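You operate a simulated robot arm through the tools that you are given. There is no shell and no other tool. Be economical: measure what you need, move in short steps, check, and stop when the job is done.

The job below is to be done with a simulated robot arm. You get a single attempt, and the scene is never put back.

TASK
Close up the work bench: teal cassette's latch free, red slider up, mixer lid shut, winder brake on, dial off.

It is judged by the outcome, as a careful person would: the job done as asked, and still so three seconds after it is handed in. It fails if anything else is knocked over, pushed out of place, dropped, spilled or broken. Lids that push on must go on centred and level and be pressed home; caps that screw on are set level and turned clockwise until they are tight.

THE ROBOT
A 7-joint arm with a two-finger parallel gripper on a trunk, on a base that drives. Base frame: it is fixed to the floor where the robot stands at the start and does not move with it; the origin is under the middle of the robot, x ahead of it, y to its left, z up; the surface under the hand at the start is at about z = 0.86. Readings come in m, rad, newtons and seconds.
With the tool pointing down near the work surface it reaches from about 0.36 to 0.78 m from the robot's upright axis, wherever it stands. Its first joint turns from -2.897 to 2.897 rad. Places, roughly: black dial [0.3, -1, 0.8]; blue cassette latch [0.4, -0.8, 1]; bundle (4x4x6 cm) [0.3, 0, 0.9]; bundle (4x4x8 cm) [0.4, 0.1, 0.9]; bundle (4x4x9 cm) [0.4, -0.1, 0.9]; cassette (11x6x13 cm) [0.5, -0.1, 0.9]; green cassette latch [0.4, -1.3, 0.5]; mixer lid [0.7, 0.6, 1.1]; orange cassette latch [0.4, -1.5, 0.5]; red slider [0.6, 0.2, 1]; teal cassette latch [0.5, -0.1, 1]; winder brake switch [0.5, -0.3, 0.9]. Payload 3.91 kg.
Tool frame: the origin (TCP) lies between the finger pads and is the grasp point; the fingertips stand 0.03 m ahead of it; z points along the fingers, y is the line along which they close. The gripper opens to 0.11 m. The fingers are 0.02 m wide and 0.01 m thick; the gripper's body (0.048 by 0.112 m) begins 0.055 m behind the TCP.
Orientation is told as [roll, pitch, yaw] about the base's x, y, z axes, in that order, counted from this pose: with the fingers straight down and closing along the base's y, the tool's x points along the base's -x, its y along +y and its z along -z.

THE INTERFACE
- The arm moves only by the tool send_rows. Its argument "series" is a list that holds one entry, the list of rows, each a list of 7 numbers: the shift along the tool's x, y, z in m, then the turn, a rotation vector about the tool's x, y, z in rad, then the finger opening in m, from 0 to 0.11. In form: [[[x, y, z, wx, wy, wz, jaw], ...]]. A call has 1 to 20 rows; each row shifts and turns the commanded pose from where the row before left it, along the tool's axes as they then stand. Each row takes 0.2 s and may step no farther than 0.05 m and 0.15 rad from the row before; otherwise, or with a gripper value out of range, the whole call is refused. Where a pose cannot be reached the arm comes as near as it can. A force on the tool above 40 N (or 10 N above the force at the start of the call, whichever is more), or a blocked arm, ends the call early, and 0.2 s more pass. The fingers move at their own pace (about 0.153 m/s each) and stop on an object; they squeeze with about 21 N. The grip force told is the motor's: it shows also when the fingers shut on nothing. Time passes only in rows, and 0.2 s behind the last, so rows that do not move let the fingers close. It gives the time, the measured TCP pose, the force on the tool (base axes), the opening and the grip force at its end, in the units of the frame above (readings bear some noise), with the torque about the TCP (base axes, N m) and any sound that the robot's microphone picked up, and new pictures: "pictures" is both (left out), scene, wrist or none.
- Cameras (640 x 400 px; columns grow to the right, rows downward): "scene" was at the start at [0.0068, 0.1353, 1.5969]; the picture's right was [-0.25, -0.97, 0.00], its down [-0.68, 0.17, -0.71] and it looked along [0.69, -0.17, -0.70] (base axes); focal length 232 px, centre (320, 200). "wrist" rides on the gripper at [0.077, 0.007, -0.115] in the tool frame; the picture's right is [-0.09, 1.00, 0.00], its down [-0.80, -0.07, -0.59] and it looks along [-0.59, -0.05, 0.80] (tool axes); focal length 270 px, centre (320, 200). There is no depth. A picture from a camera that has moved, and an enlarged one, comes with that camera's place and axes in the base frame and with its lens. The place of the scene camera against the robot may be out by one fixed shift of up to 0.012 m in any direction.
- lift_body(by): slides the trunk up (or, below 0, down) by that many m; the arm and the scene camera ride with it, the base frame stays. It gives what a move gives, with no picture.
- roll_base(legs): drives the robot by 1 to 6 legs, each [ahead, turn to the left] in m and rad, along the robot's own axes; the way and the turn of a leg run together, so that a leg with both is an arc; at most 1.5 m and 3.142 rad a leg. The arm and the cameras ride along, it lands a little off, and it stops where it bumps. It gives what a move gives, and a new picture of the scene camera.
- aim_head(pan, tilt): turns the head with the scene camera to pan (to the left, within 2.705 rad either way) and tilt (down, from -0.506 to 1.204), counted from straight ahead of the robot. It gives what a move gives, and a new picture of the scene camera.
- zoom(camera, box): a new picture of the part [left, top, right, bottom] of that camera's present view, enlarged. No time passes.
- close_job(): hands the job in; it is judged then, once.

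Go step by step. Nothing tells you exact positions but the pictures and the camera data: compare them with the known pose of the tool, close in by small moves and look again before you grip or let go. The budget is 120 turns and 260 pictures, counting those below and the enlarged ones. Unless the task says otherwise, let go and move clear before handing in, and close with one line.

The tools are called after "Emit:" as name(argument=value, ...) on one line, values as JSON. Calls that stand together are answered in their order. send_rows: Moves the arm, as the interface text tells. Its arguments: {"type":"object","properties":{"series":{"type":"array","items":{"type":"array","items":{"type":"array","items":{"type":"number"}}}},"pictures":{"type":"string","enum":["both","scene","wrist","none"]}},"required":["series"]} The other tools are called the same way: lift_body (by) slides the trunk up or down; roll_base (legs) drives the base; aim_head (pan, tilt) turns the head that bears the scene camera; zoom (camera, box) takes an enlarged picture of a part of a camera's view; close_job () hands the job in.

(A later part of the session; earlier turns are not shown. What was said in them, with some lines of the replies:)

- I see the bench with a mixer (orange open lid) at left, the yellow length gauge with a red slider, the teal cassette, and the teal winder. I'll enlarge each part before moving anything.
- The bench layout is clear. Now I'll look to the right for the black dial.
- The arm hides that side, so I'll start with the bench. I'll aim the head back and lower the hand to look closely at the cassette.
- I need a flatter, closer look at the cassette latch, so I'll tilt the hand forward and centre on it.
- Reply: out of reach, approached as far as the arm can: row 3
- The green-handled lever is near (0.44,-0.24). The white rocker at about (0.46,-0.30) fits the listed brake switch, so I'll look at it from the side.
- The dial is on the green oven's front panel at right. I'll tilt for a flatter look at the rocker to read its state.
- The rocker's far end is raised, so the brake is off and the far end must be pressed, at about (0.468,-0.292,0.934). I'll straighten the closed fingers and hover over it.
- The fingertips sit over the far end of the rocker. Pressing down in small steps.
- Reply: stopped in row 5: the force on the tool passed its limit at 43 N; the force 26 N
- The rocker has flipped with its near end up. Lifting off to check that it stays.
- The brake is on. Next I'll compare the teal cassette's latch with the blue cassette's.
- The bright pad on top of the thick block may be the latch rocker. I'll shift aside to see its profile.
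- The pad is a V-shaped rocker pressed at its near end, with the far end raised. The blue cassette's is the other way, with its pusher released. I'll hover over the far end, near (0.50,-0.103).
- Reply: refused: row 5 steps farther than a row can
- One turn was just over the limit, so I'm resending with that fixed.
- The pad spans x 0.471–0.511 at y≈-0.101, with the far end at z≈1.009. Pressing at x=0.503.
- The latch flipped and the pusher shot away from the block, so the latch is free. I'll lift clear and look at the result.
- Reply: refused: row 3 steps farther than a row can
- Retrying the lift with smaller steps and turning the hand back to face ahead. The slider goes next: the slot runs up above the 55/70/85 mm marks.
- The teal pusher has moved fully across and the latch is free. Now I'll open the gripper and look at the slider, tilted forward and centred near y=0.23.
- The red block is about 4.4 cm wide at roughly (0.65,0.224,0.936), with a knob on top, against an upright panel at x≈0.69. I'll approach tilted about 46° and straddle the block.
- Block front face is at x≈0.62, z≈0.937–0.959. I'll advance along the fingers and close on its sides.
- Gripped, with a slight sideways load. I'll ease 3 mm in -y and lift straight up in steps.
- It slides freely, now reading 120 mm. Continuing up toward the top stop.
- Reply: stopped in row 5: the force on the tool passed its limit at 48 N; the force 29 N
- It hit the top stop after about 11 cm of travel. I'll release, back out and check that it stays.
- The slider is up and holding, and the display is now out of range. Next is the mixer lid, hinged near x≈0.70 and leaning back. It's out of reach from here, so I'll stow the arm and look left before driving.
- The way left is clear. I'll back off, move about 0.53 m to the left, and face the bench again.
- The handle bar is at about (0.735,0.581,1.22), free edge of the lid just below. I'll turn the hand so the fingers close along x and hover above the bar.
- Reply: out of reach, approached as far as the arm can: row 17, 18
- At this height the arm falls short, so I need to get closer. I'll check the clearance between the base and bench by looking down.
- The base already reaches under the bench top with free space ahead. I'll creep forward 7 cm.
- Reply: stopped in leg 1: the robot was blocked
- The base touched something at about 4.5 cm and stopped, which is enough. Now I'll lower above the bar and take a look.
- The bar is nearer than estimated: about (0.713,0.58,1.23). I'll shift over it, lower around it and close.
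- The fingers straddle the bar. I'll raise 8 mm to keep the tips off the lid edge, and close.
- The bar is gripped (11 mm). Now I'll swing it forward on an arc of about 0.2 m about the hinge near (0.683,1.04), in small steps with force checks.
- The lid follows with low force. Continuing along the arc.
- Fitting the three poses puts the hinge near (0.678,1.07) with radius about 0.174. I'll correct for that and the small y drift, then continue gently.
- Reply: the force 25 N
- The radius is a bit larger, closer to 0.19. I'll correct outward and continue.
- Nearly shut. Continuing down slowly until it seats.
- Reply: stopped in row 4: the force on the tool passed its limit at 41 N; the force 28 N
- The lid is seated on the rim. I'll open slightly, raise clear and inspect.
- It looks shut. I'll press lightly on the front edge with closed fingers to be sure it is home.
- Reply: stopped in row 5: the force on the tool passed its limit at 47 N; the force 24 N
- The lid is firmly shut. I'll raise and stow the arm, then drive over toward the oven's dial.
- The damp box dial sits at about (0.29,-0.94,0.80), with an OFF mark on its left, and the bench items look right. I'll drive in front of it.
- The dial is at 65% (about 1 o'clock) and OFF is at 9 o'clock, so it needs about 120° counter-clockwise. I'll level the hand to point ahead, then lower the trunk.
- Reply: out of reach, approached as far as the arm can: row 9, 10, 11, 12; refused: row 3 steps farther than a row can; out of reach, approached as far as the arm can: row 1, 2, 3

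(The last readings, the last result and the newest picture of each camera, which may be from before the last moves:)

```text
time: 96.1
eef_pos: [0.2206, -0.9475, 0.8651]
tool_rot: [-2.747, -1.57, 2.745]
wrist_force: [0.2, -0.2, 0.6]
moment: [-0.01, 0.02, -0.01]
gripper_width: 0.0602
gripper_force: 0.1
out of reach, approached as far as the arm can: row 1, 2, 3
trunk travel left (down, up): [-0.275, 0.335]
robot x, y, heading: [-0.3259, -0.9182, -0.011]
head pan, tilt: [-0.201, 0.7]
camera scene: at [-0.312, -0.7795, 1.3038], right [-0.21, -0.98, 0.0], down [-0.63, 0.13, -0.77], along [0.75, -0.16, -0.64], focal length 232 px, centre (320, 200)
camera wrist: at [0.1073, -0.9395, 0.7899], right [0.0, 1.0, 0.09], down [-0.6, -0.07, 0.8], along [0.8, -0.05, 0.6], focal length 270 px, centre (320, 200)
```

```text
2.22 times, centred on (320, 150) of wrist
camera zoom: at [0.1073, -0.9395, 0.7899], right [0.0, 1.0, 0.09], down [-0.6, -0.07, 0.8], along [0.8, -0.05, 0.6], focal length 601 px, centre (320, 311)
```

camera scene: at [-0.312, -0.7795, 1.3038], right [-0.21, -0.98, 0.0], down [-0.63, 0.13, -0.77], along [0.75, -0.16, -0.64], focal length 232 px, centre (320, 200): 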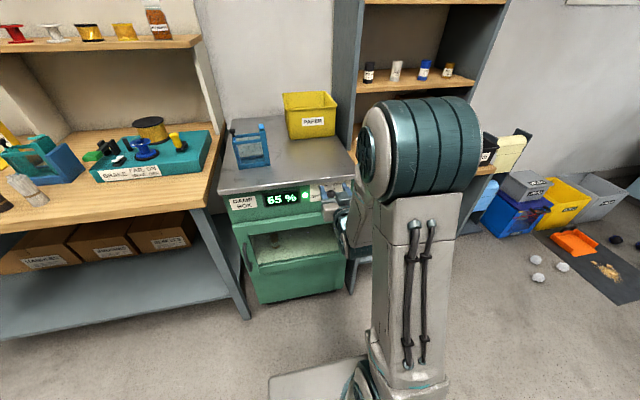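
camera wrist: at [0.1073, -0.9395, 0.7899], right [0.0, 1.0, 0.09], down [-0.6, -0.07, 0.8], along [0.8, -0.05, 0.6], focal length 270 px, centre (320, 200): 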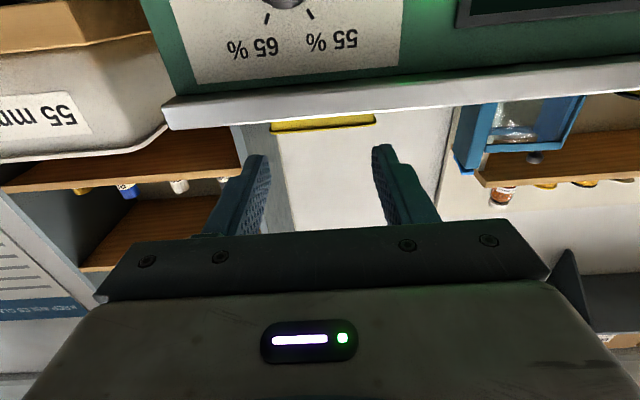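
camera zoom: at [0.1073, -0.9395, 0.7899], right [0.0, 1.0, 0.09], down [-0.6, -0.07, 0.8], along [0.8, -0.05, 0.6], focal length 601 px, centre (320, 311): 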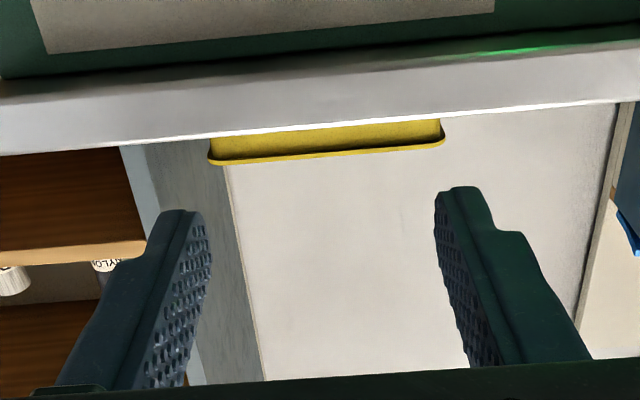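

The dial shows at the top of the wrist view: y≈-0.959, z≈0.78. I'm too close for a level hand, so I'll back off 12 cm and lower further.

Emit:
roll_base(legs=[[-0.12, 0]])

Emit:
send_rows(series=[[[0.04, -0.005, 0, 0, 0, 0, 0.06], [0.045, -0.005, 0, 0, 0, 0, 0.06]]], pictures="both")

Emit:
zoom(camera="wrist", box=[200, 40, 440, 220])

```text
time: 97.3
eef_pos: [0.102, -0.9457, 0.8659]
tool_rot: [-2.489, -1.567, 2.491]
wrist_force: [0.0, 0.9, 0.2]
moment: [0.06, 0.0, 0.0]
gripper_width: 0.0601
gripper_force: 0.0
trunk travel left (down, up): [-0.275, 0.335]
robot x, y, heading: [-0.441, -0.9218, -0.01]
head pan, tilt: [-0.201, 0.7]
camera scene: at [-0.4301, -0.7785, 1.3038], right [-0.21, -0.98, 0.0], down [-0.63, 0.13, -0.76], along [0.75, -0.16, -0.64], focal length 232 px, centre (320, 200)
```

scene: 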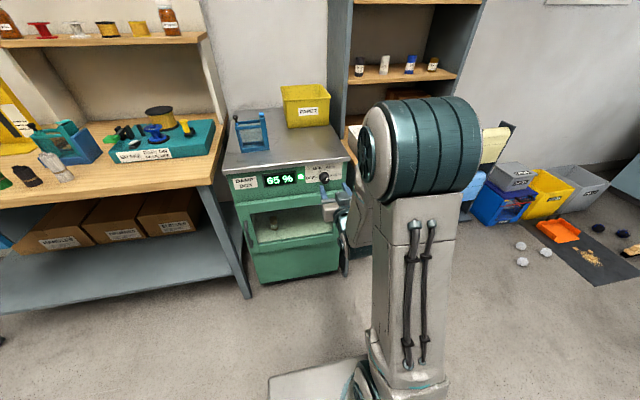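

```text
time: 97.9
eef_pos: [0.1036, -0.9547, 0.7795]
tool_rot: [-2.636, -1.568, 2.64]
wrist_force: [-0.6, 0.5, -0.2]
moment: [-0.02, 0.03, -0.04]
gripper_width: 0.0601
gripper_force: 0.1
trunk travel left (down, up): [-0.275, 0.335]
robot x, y, heading: [-0.4409, -0.9217, -0.009]
head pan, tilt: [-0.201, 0.7]
camera scene: at [-0.4306, -0.7784, 1.3039], right [-0.21, -0.98, 0.0], down [-0.63, 0.13, -0.77], along [0.75, -0.16, -0.64], focal length 232 px, centre (320, 200)
camera wrist: at [-0.0098, -0.9471, 0.7021], right [0.0, 1.0, 0.09], down [-0.6, -0.07, 0.8], along [0.8, -0.05, 0.6], focal length 270 px, centre (320, 200)
```

scene: 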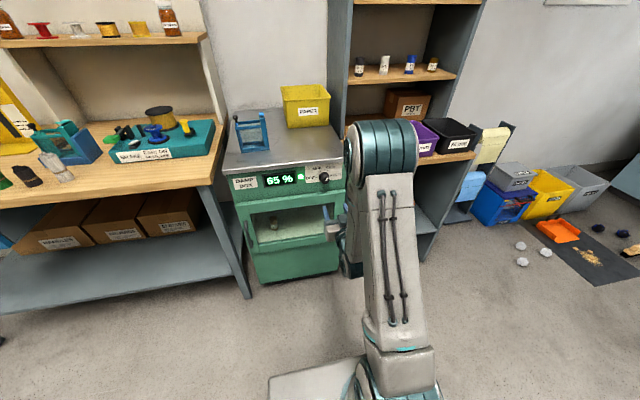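
wrist: 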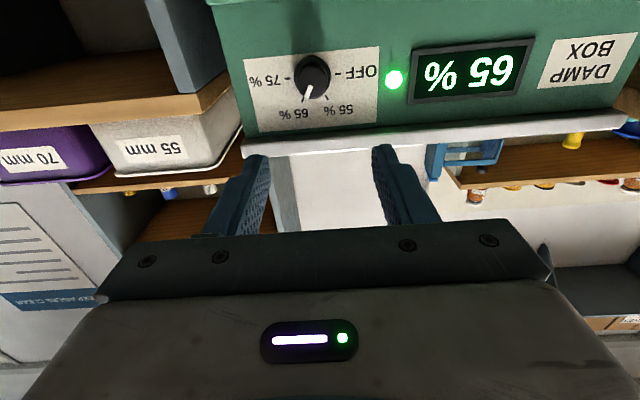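

```text
2.22 times, centred on (320, 130) of wrist
camera zoom: at [-0.0098, -0.9471, 0.7021], right [0.0, 1.0, 0.09], down [-0.6, -0.07, 0.8], along [0.8, -0.05, 0.6], focal length 601 px, centre (320, 356)
```

zoom: 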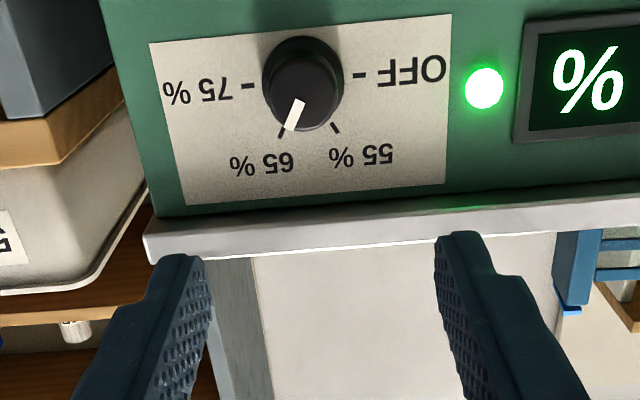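

Clear view: the knob axis is at y≈-0.961, z≈0.773, with its face at x≈0.287 and radius about 19 mm. I'll align, pre-rotate the hand clockwise about 60°, and approach.

Emit:
send_rows(series=[[[0.0065, -0.0063, 0, 0, 0, 0, 0.06], [0, 0, 0, 0, 0, 0.15, 0.06], [0, 0, 0, 0, 0, 0.15, 0.06], [0, 0, 0, 0, 0, 0.15, 0.06], [0, 0, 0, 0, 0, 0.15, 0.06], [0, 0, 0, 0, 0, 0.15, 0.06], [0, 0, 0, 0, 0, 0.15, 0.06], [0, 0, 0, 0, 0, 0.147, 0.06], [0, 0, 0.045, 0, 0, 0, 0.06], [0, 0, 0.045, 0, 0, 0, 0.06]]], pictures="both")

Emit:
zoom(camera="wrist", box=[200, 40, 440, 230])

Emit:
zoom(camera="scene", box=[220, 150, 380, 260])

```text
time: 100.1
eef_pos: [0.1921, -0.9618, 0.7753]
tool_rot: [1.572, -0.525, -1.57]
wrist_force: [0.3, 0.6, -0.4]
moment: [0.02, -0.01, -0.03]
gripper_width: 0.0602
gripper_force: 0.2
trunk travel left (down, up): [-0.275, 0.335]
robot x, y, heading: [-0.442, -0.9202, -0.005]
head pan, tilt: [-0.201, 0.7]
camera scene: at [-0.4304, -0.7785, 1.3038], right [-0.21, -0.98, 0.0], down [-0.63, 0.13, -0.77], along [0.75, -0.16, -0.64], focal length 232 px, centre (320, 200)
camera wrist: at [0.078, -0.8898, 0.7429], right [0.0, 0.42, 0.91], down [-0.59, -0.73, 0.34], along [0.8, -0.54, 0.25], focal length 270 px, centre (320, 200)
```

scene: 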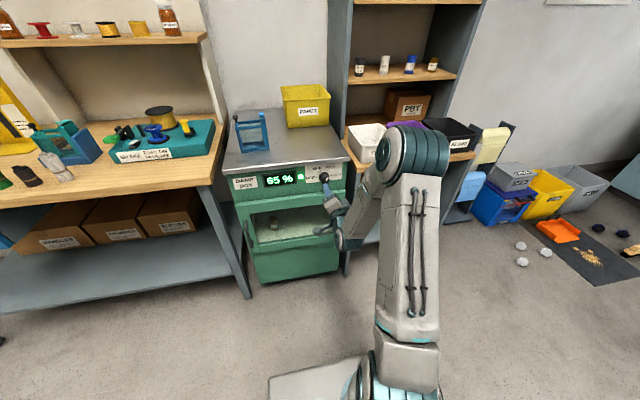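
wrist: 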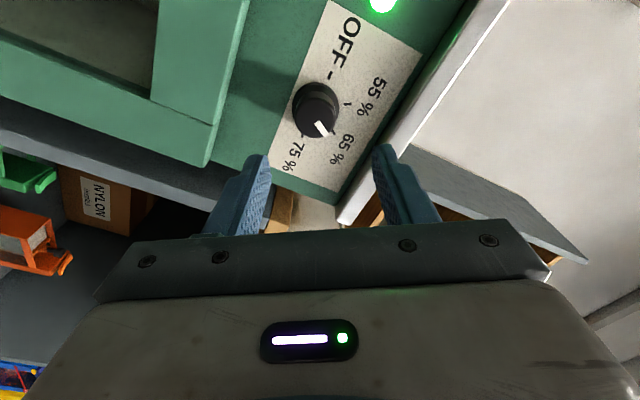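

```text
2.11 times, centred on (320, 135) of wrist
camera zoom: at [0.078, -0.8898, 0.7429], right [0.0, 0.42, 0.91], down [-0.59, -0.73, 0.34], along [0.8, -0.54, 0.25], focal length 569 px, centre (320, 337)
```

zoom: 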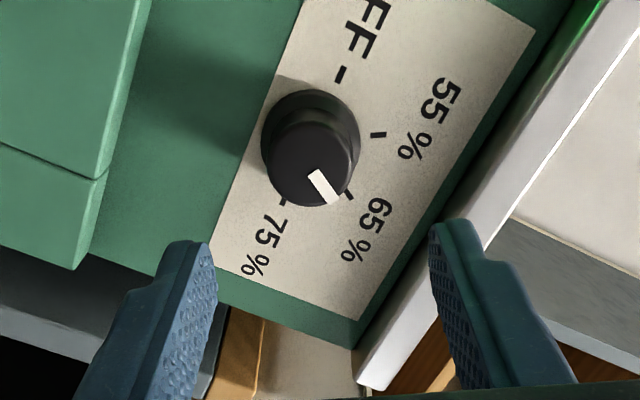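

```text
3.64 times, centred on (300, 205) of scene
camera zoom: at [-0.4304, -0.7785, 1.3038], right [-0.21, -0.98, 0.0], down [-0.63, 0.13, -0.77], along [0.75, -0.16, -0.64], focal length 845 px, centre (393, 182)
```

zoom: 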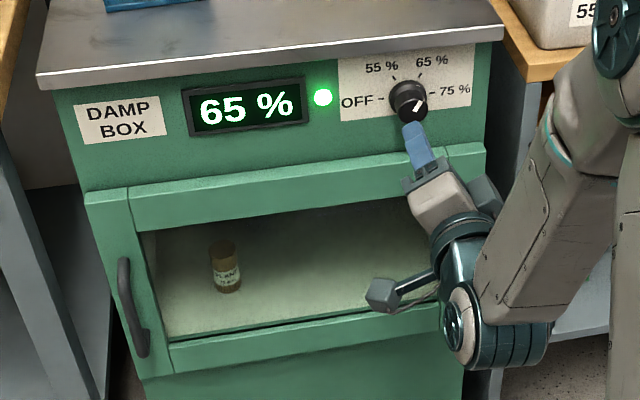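

Alignment agrees. Now advancing over the knob and closing.

Emit:
send_rows(series=[[[0.0015, -0.0026, 0.04, 0, 0, 0, 0.06], [0, 0, 0.03, 0, 0, 0, 0.06], [0, 0, 0.015, 0, 0, 0, 0.06], [0, 0, 0, 0, 0, 0, 0.03], [0, 0, 0, 0, 0, 0, 0.02], [0, 0, 0, 0, 0, 0, 0.02]]], pictures="both")

Emit:
zoom(camera="wrist", box=[200, 80, 440, 240])

Emit:
zoom(camera="scene", box=[220, 150, 380, 260])

```text
time: 101.5
eef_pos: [0.2778, -0.9633, 0.7712]
tool_rot: [1.57, -0.527, -1.569]
wrist_force: [-1.3, -4.3, -12.4]
moment: [-0.01, 0.51, -0.05]
gripper_width: 0.033
gripper_force: 44.6
trunk travel left (down, up): [-0.275, 0.335]
robot x, y, heading: [-0.4432, -0.9179, -0.018]
head pan, tilt: [-0.201, 0.7]
camera scene: at [-0.429, -0.7789, 1.3037], right [-0.21, -0.98, 0.0], down [-0.63, 0.13, -0.76], along [0.75, -0.16, -0.64], focal length 232 px, centre (320, 200)
camera wrist: at [0.1642, -0.891, 0.74], right [0.0, 0.42, 0.91], down [-0.59, -0.73, 0.34], along [0.81, -0.54, 0.25], focal length 270 px, centre (320, 200)
```

scene: 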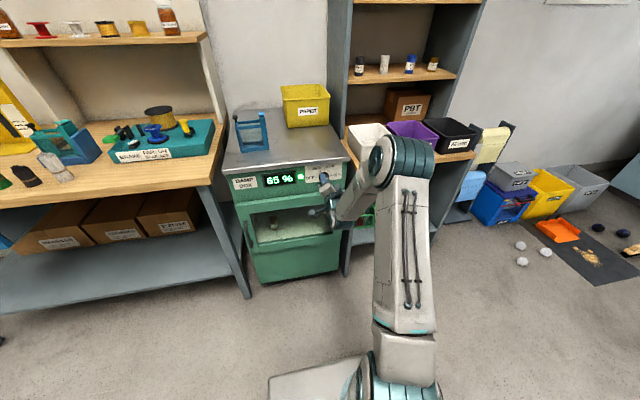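
wrist: 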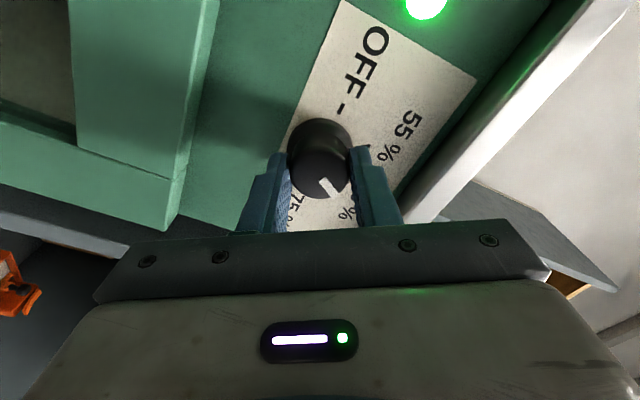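

```text
2.50 times, centred on (320, 160) of wrist
camera zoom: at [0.1642, -0.891, 0.74], right [0.0, 0.42, 0.91], down [-0.59, -0.73, 0.34], along [0.81, -0.54, 0.25], focal length 676 px, centre (320, 300)
```

zoom: 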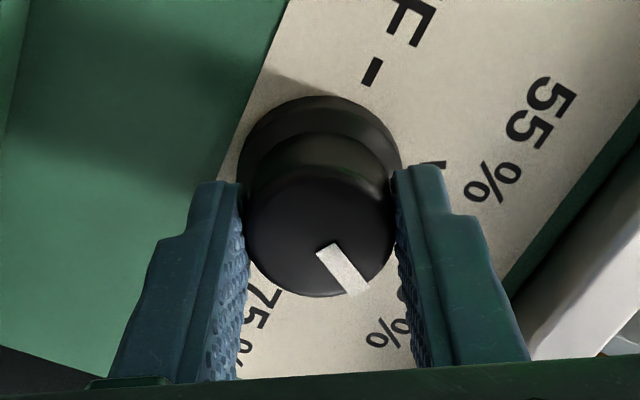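

```text
3.64 times, centred on (300, 205) of scene
camera zoom: at [-0.429, -0.7789, 1.3037], right [-0.21, -0.98, 0.0], down [-0.63, 0.13, -0.76], along [0.75, -0.16, -0.64], focal length 845 px, centre (393, 182)
```

zoom: 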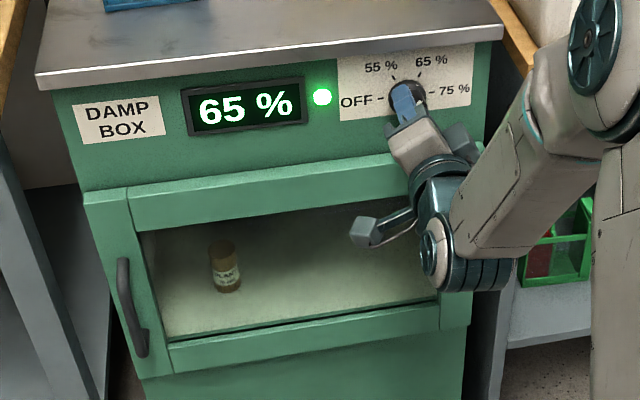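

Gripped. Turning counter-clockwise: first about 60°, then check.

Emit:
send_rows(series=[[[0.001, -0.0017, 0, 0, 0, 0, 0.02], [0, 0, 0, 0, 0, -0.15, 0.02], [0, 0, 0, 0, 0, -0.15, 0.02], [0, 0, 0, 0, 0, -0.15, 0.02], [0, 0, 0, 0, 0, -0.15, 0.02], [0, 0, 0, 0, 0, -0.15, 0.02], [0, 0, 0, 0, 0, -0.15, 0.02], [0, 0, 0, 0, 0, -0.147, 0.02]]], pictures="both")

Emit:
zoom(camera="wrist", box=[200, 80, 440, 240])

Emit:
zoom(camera="scene", box=[220, 150, 380, 260])

```text
time: 103.3
eef_pos: [0.2779, -0.9616, 0.77]
tool_rot: [-2.44, -1.565, 2.441]
wrist_force: [5.5, -9.1, 8.0]
moment: [-0.03, 0.69, -0.36]
gripper_width: 0.0332
gripper_force: 45.0
trunk travel left (down, up): [-0.275, 0.335]
robot x, y, heading: [-0.4437, -0.9183, -0.008]
head pan, tilt: [-0.201, 0.7]
camera scene: at [-0.4301, -0.7793, 1.304], right [-0.21, -0.98, 0.0], down [-0.63, 0.13, -0.76], along [0.75, -0.16, -0.64], focal length 232 px, centre (320, 200)
camera wrist: at [0.1646, -0.9545, 0.6947], right [0.0, 1.0, 0.08], down [-0.6, -0.07, 0.8], along [0.8, -0.05, 0.6], focal length 270 px, centre (320, 200)
```

scene: 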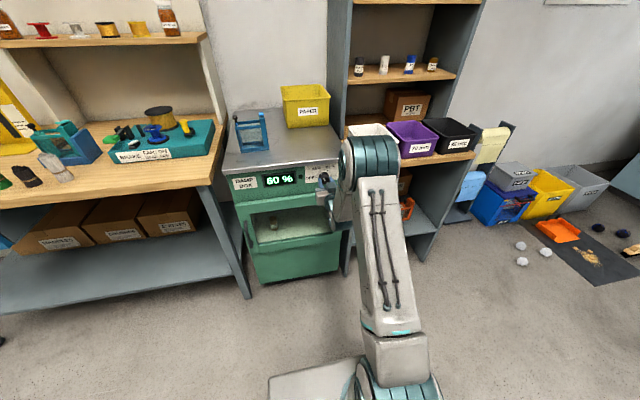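
wrist: 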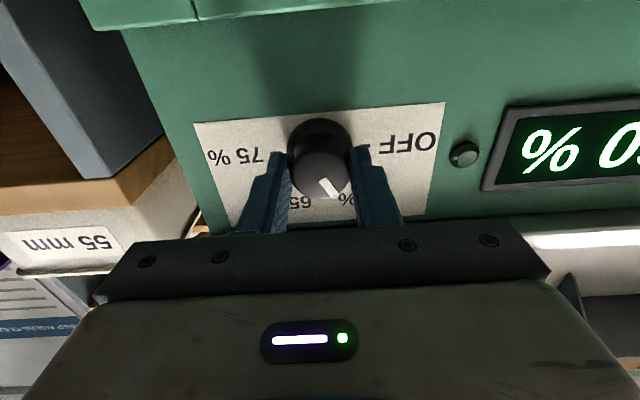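

```text
2.50 times, centred on (320, 160) of wrist
camera zoom: at [0.1646, -0.9545, 0.6947], right [0.0, 1.0, 0.08], down [-0.6, -0.07, 0.8], along [0.8, -0.05, 0.6], focal length 676 px, centre (320, 300)
```

zoom: 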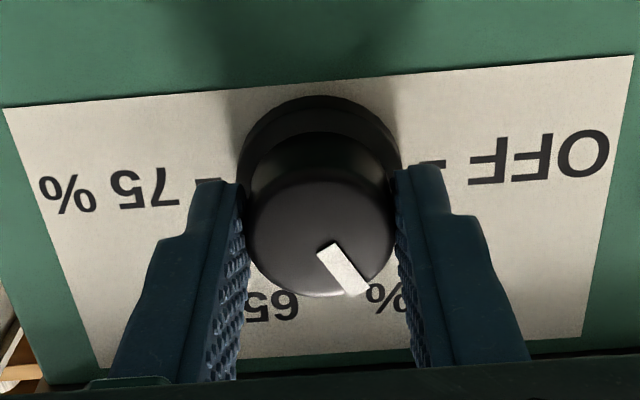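

```text
3.64 times, centred on (300, 205) of scene
camera zoom: at [-0.4301, -0.7793, 1.304], right [-0.21, -0.98, 0.0], down [-0.63, 0.13, -0.76], along [0.75, -0.16, -0.64], focal length 845 px, centre (393, 182)
```

zoom: 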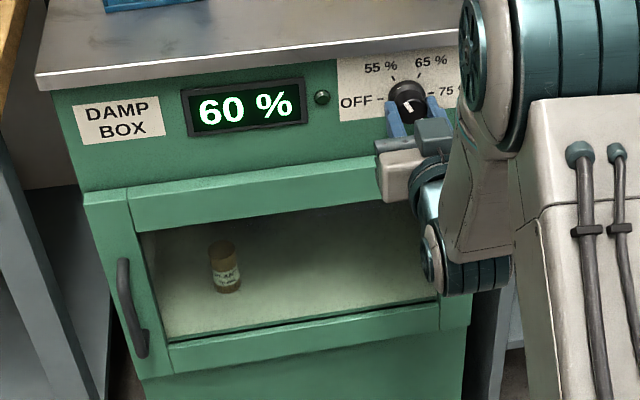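

It's turning; the pointer is near the 55 mark. Another 60° to OFF.

Emit:
send_rows(series=[[[0, 0, 0, 0, 0, -0.15, 0.02], [0, 0, 0, 0, 0, -0.15, 0.02], [0, 0, 0, 0, 0, -0.15, 0.02], [0, 0, 0, 0, 0, -0.15, 0.02], [0, 0, 0, 0, 0, -0.15, 0.02], [0, 0, 0, 0, 0, -0.15, 0.02], [0, 0, 0, 0, 0, -0.147, 0.02]]], pictures="both")

Emit:
zoom(camera="wrist", box=[200, 80, 440, 240])

Emit:
zoom(camera="scene", box=[220, 150, 380, 260])

```text
time: 104.9
eef_pos: [0.2767, -0.9631, 0.7713]
tool_rot: [-1.576, -0.521, 1.571]
wrist_force: [7.0, -9.5, 6.6]
moment: [0.03, -0.57, 0.29]
gripper_width: 0.033
gripper_force: 45.0
trunk travel left (down, up): [-0.275, 0.335]
robot x, y, heading: [-0.4419, -0.9191, -0.008]
head pan, tilt: [-0.201, 0.7]
camera scene: at [-0.4302, -0.7796, 1.3039], right [-0.21, -0.98, 0.0], down [-0.63, 0.13, -0.76], along [0.75, -0.16, -0.64], focal length 232 px, centre (320, 200)
camera wrist: at [0.1644, -1.0246, 0.7279], right [0.0, 0.57, -0.82], down [-0.6, 0.66, 0.46], along [0.8, 0.49, 0.34], focal length 270 px, centre (320, 200)
```

scene: 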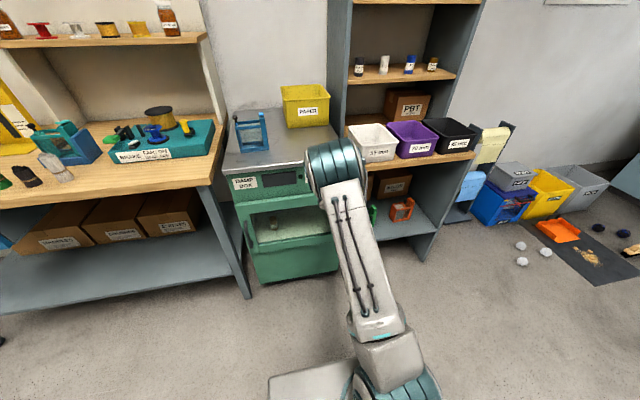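
wrist: 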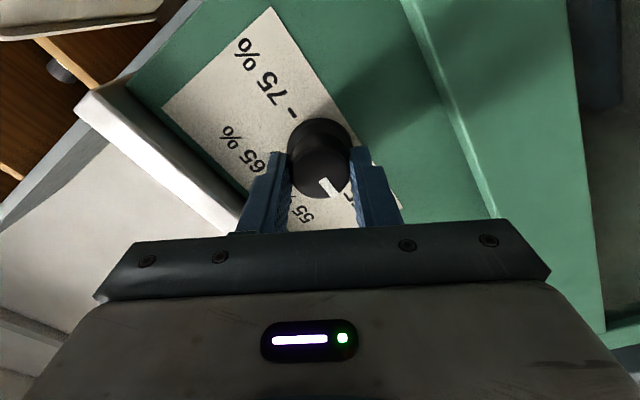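

```text
2.50 times, centred on (320, 160) of wrist
camera zoom: at [0.1644, -1.0246, 0.7279], right [0.0, 0.57, -0.82], down [-0.6, 0.66, 0.46], along [0.8, 0.49, 0.34], focal length 676 px, centre (320, 300)
```

zoom: 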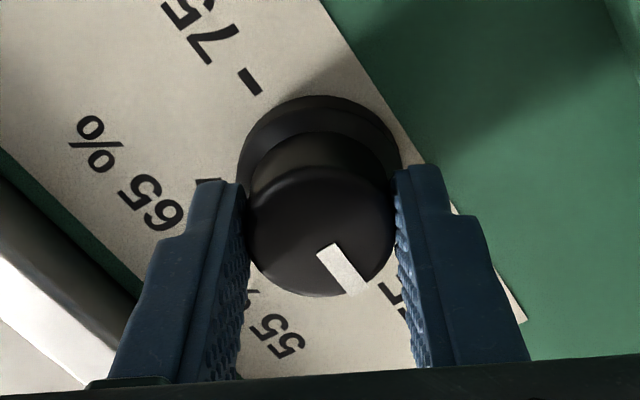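

```text
3.64 times, centred on (300, 205) of scene
camera zoom: at [-0.4302, -0.7796, 1.3039], right [-0.21, -0.98, 0.0], down [-0.63, 0.13, -0.76], along [0.75, -0.16, -0.64], focal length 845 px, centre (393, 182)
```

zoom: 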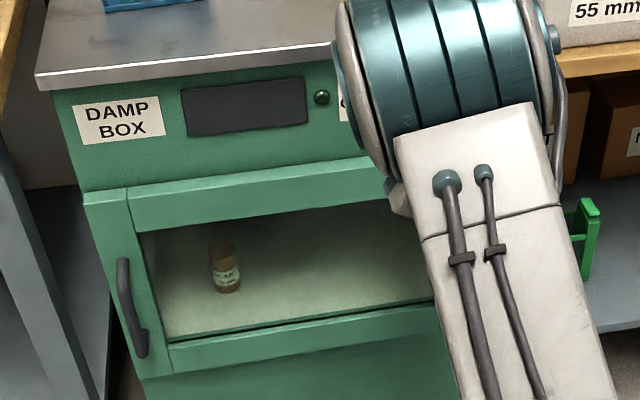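

The display and lamp are both off, so the dial is at OFF. I'll release, back straight out and check.

Emit:
send_rows(series=[[[0, 0, 0, 0, 0, 0, 0.06], [0, 0, 0, 0, 0, 0, 0.06], [0, 0, -0.03, 0, 0, 0, 0.06], [0, 0, -0.04, 0, 0, 0, 0.06], [0, 0, -0.04, 0, 0, 0, 0.06]]], pictures="wrist")

Emit:
roll_base(legs=[[-0.25, 0]])

Emit:
lift_body(by=0.3)

Emit:
aim_head(pan=0.45, tilt=0.6)

```text
time: 106.1
eef_pos: [0.1677, -0.959, 0.7707]
tool_rot: [-1.574, -0.523, 1.575]
wrist_force: [0.6, -0.6, 0.3]
moment: [-0.01, 0.03, -0.04]
gripper_width: 0.06
gripper_force: 0.1
trunk travel left (down, up): [-0.275, 0.335]
robot x, y, heading: [-0.442, -0.9192, -0.008]
head pan, tilt: [-0.201, 0.7]
camera wrist: at [0.0552, -1.0216, 0.7277], right [0.0, 0.57, -0.82], down [-0.6, 0.66, 0.46], along [0.8, 0.49, 0.34], focal length 270 px, centre (320, 200)
```

wrist: 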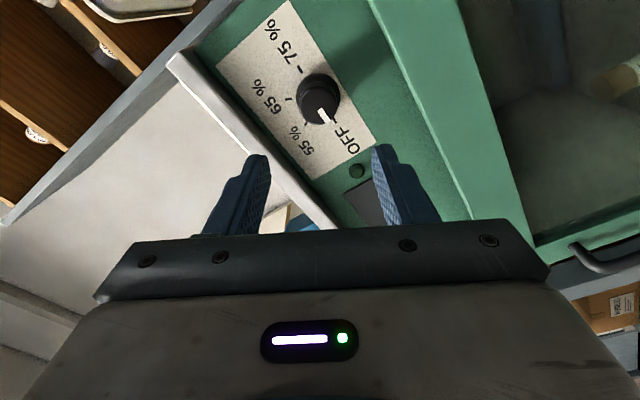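

```text
time: 107.9
eef_pos: [-0.0809, -0.9569, 0.7706]
tool_rot: [-1.575, -0.522, 1.574]
wrist_force: [0.2, -0.6, 0.4]
moment: [0.0, -0.01, -0.05]
gripper_width: 0.0598
gripper_force: 0.0
trunk travel left (down, up): [-0.275, 0.335]
robot x, y, heading: [-0.6918, -0.9199, -0.004]
head pan, tilt: [-0.201, 0.7]
camera scene: at [-0.6801, -0.7763, 1.3038], right [-0.21, -0.98, 0.0], down [-0.63, 0.13, -0.76], along [0.75, -0.16, -0.64], focal length 232 px, centre (320, 200)
```

scene: 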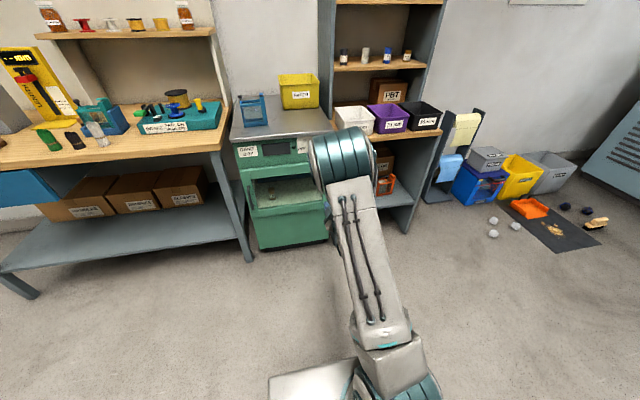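

```text
time: 110.9
eef_pos: [-0.0809, -0.9578, 1.0706]
tool_rot: [-1.574, -0.521, 1.575]
wrist_force: [-0.4, 0.4, -0.1]
moment: [0.0, 0.01, -0.03]
gripper_width: 0.06
gripper_force: 0.1
trunk travel left (down, up): [-0.575, 0.035]
robot x, y, heading: [-0.6888, -0.915, -0.009]
head pan, tilt: [-0.201, 0.7]
```

```text
time: 112.0
eef_pos: [-0.0811, -0.9585, 1.0708]
tool_rot: [-1.575, -0.521, 1.575]
wrist_force: [-0.2, 0.7, 0.4]
moment: [0.04, 0.02, 0.01]
gripper_width: 0.0598
gripper_force: 0.0
trunk travel left (down, up): [-0.575, 0.035]
robot x, y, heading: [-0.6912, -0.9143, -0.001]
head pan, tilt: [0.45, 0.6]
camera scene: at [-0.6834, -0.7209, 1.6124], right [0.43, -0.9, 0.0], down [-0.51, -0.24, -0.82], along [0.75, 0.35, -0.57], focal length 232 px, centre (320, 200)
```

scene: 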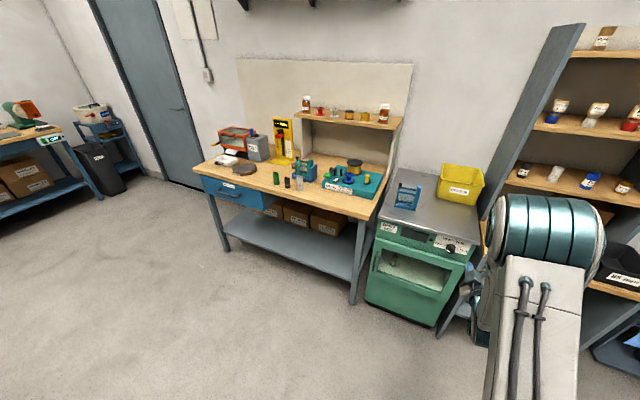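

Pointer is on OFF and the oven is dark. A final look at the bench before handing in.

Emit:
zoom(camera="scene", box=[190, 100, 310, 200])

Emit:
zoom(camera="scene", box=[265, 140, 395, 220])

Emit:
zoom(camera="scene", box=[360, 200, 490, 290])

```text
4.00 times, centred on (250, 150) of scene
camera zoom: at [-0.6834, -0.7209, 1.6124], right [0.43, -0.9, 0.0], down [-0.51, -0.24, -0.82], along [0.75, 0.35, -0.57], focal length 929 px, centre (600, 400)
```

zoom: 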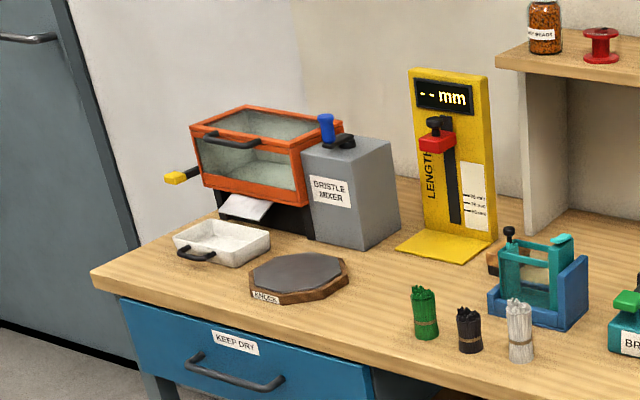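

```text
4.92 times, centred on (330, 180) of scene
camera zoom: at [-0.6834, -0.7209, 1.6124], right [0.43, -0.9, 0.0], down [-0.51, -0.24, -0.82], along [0.75, 0.35, -0.57], focal length 1144 px, centre (271, 298)
```

zoom: 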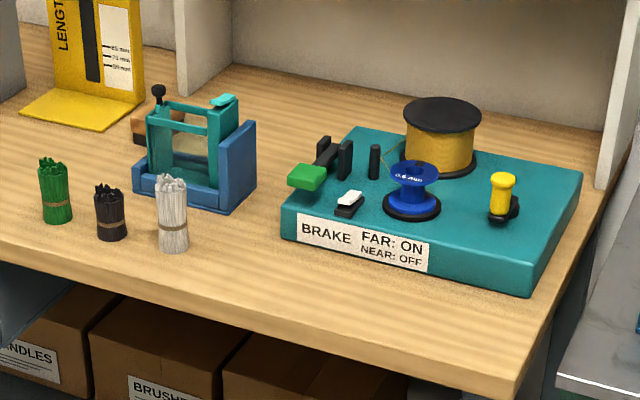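

```text
4.44 times, centred on (425, 245) of scene
camera zoom: at [-0.6834, -0.7209, 1.6124], right [0.43, -0.9, 0.0], down [-0.51, -0.24, -0.82], along [0.75, 0.35, -0.57], focal length 1032 px, centre (-147, 0)
```

zoom: 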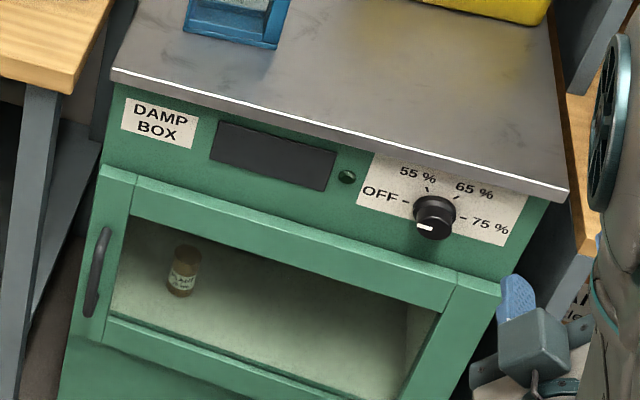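

All five items look right: latch free, slider up, lid shut, brake far/on and dial off. Everything else is in place and the arm is clear, so I'm handing in.

Emit:
close_job()

```text
The job is handed in.
```

The bench is closed up: the teal latch is free, the red slider is at its top stop, the mixer lid is shut, the winder brake is on and the dial is at OFF. The robot base bumped something under the bench once while I was reaching the lid. Nothing looked out of place in the final pictures.
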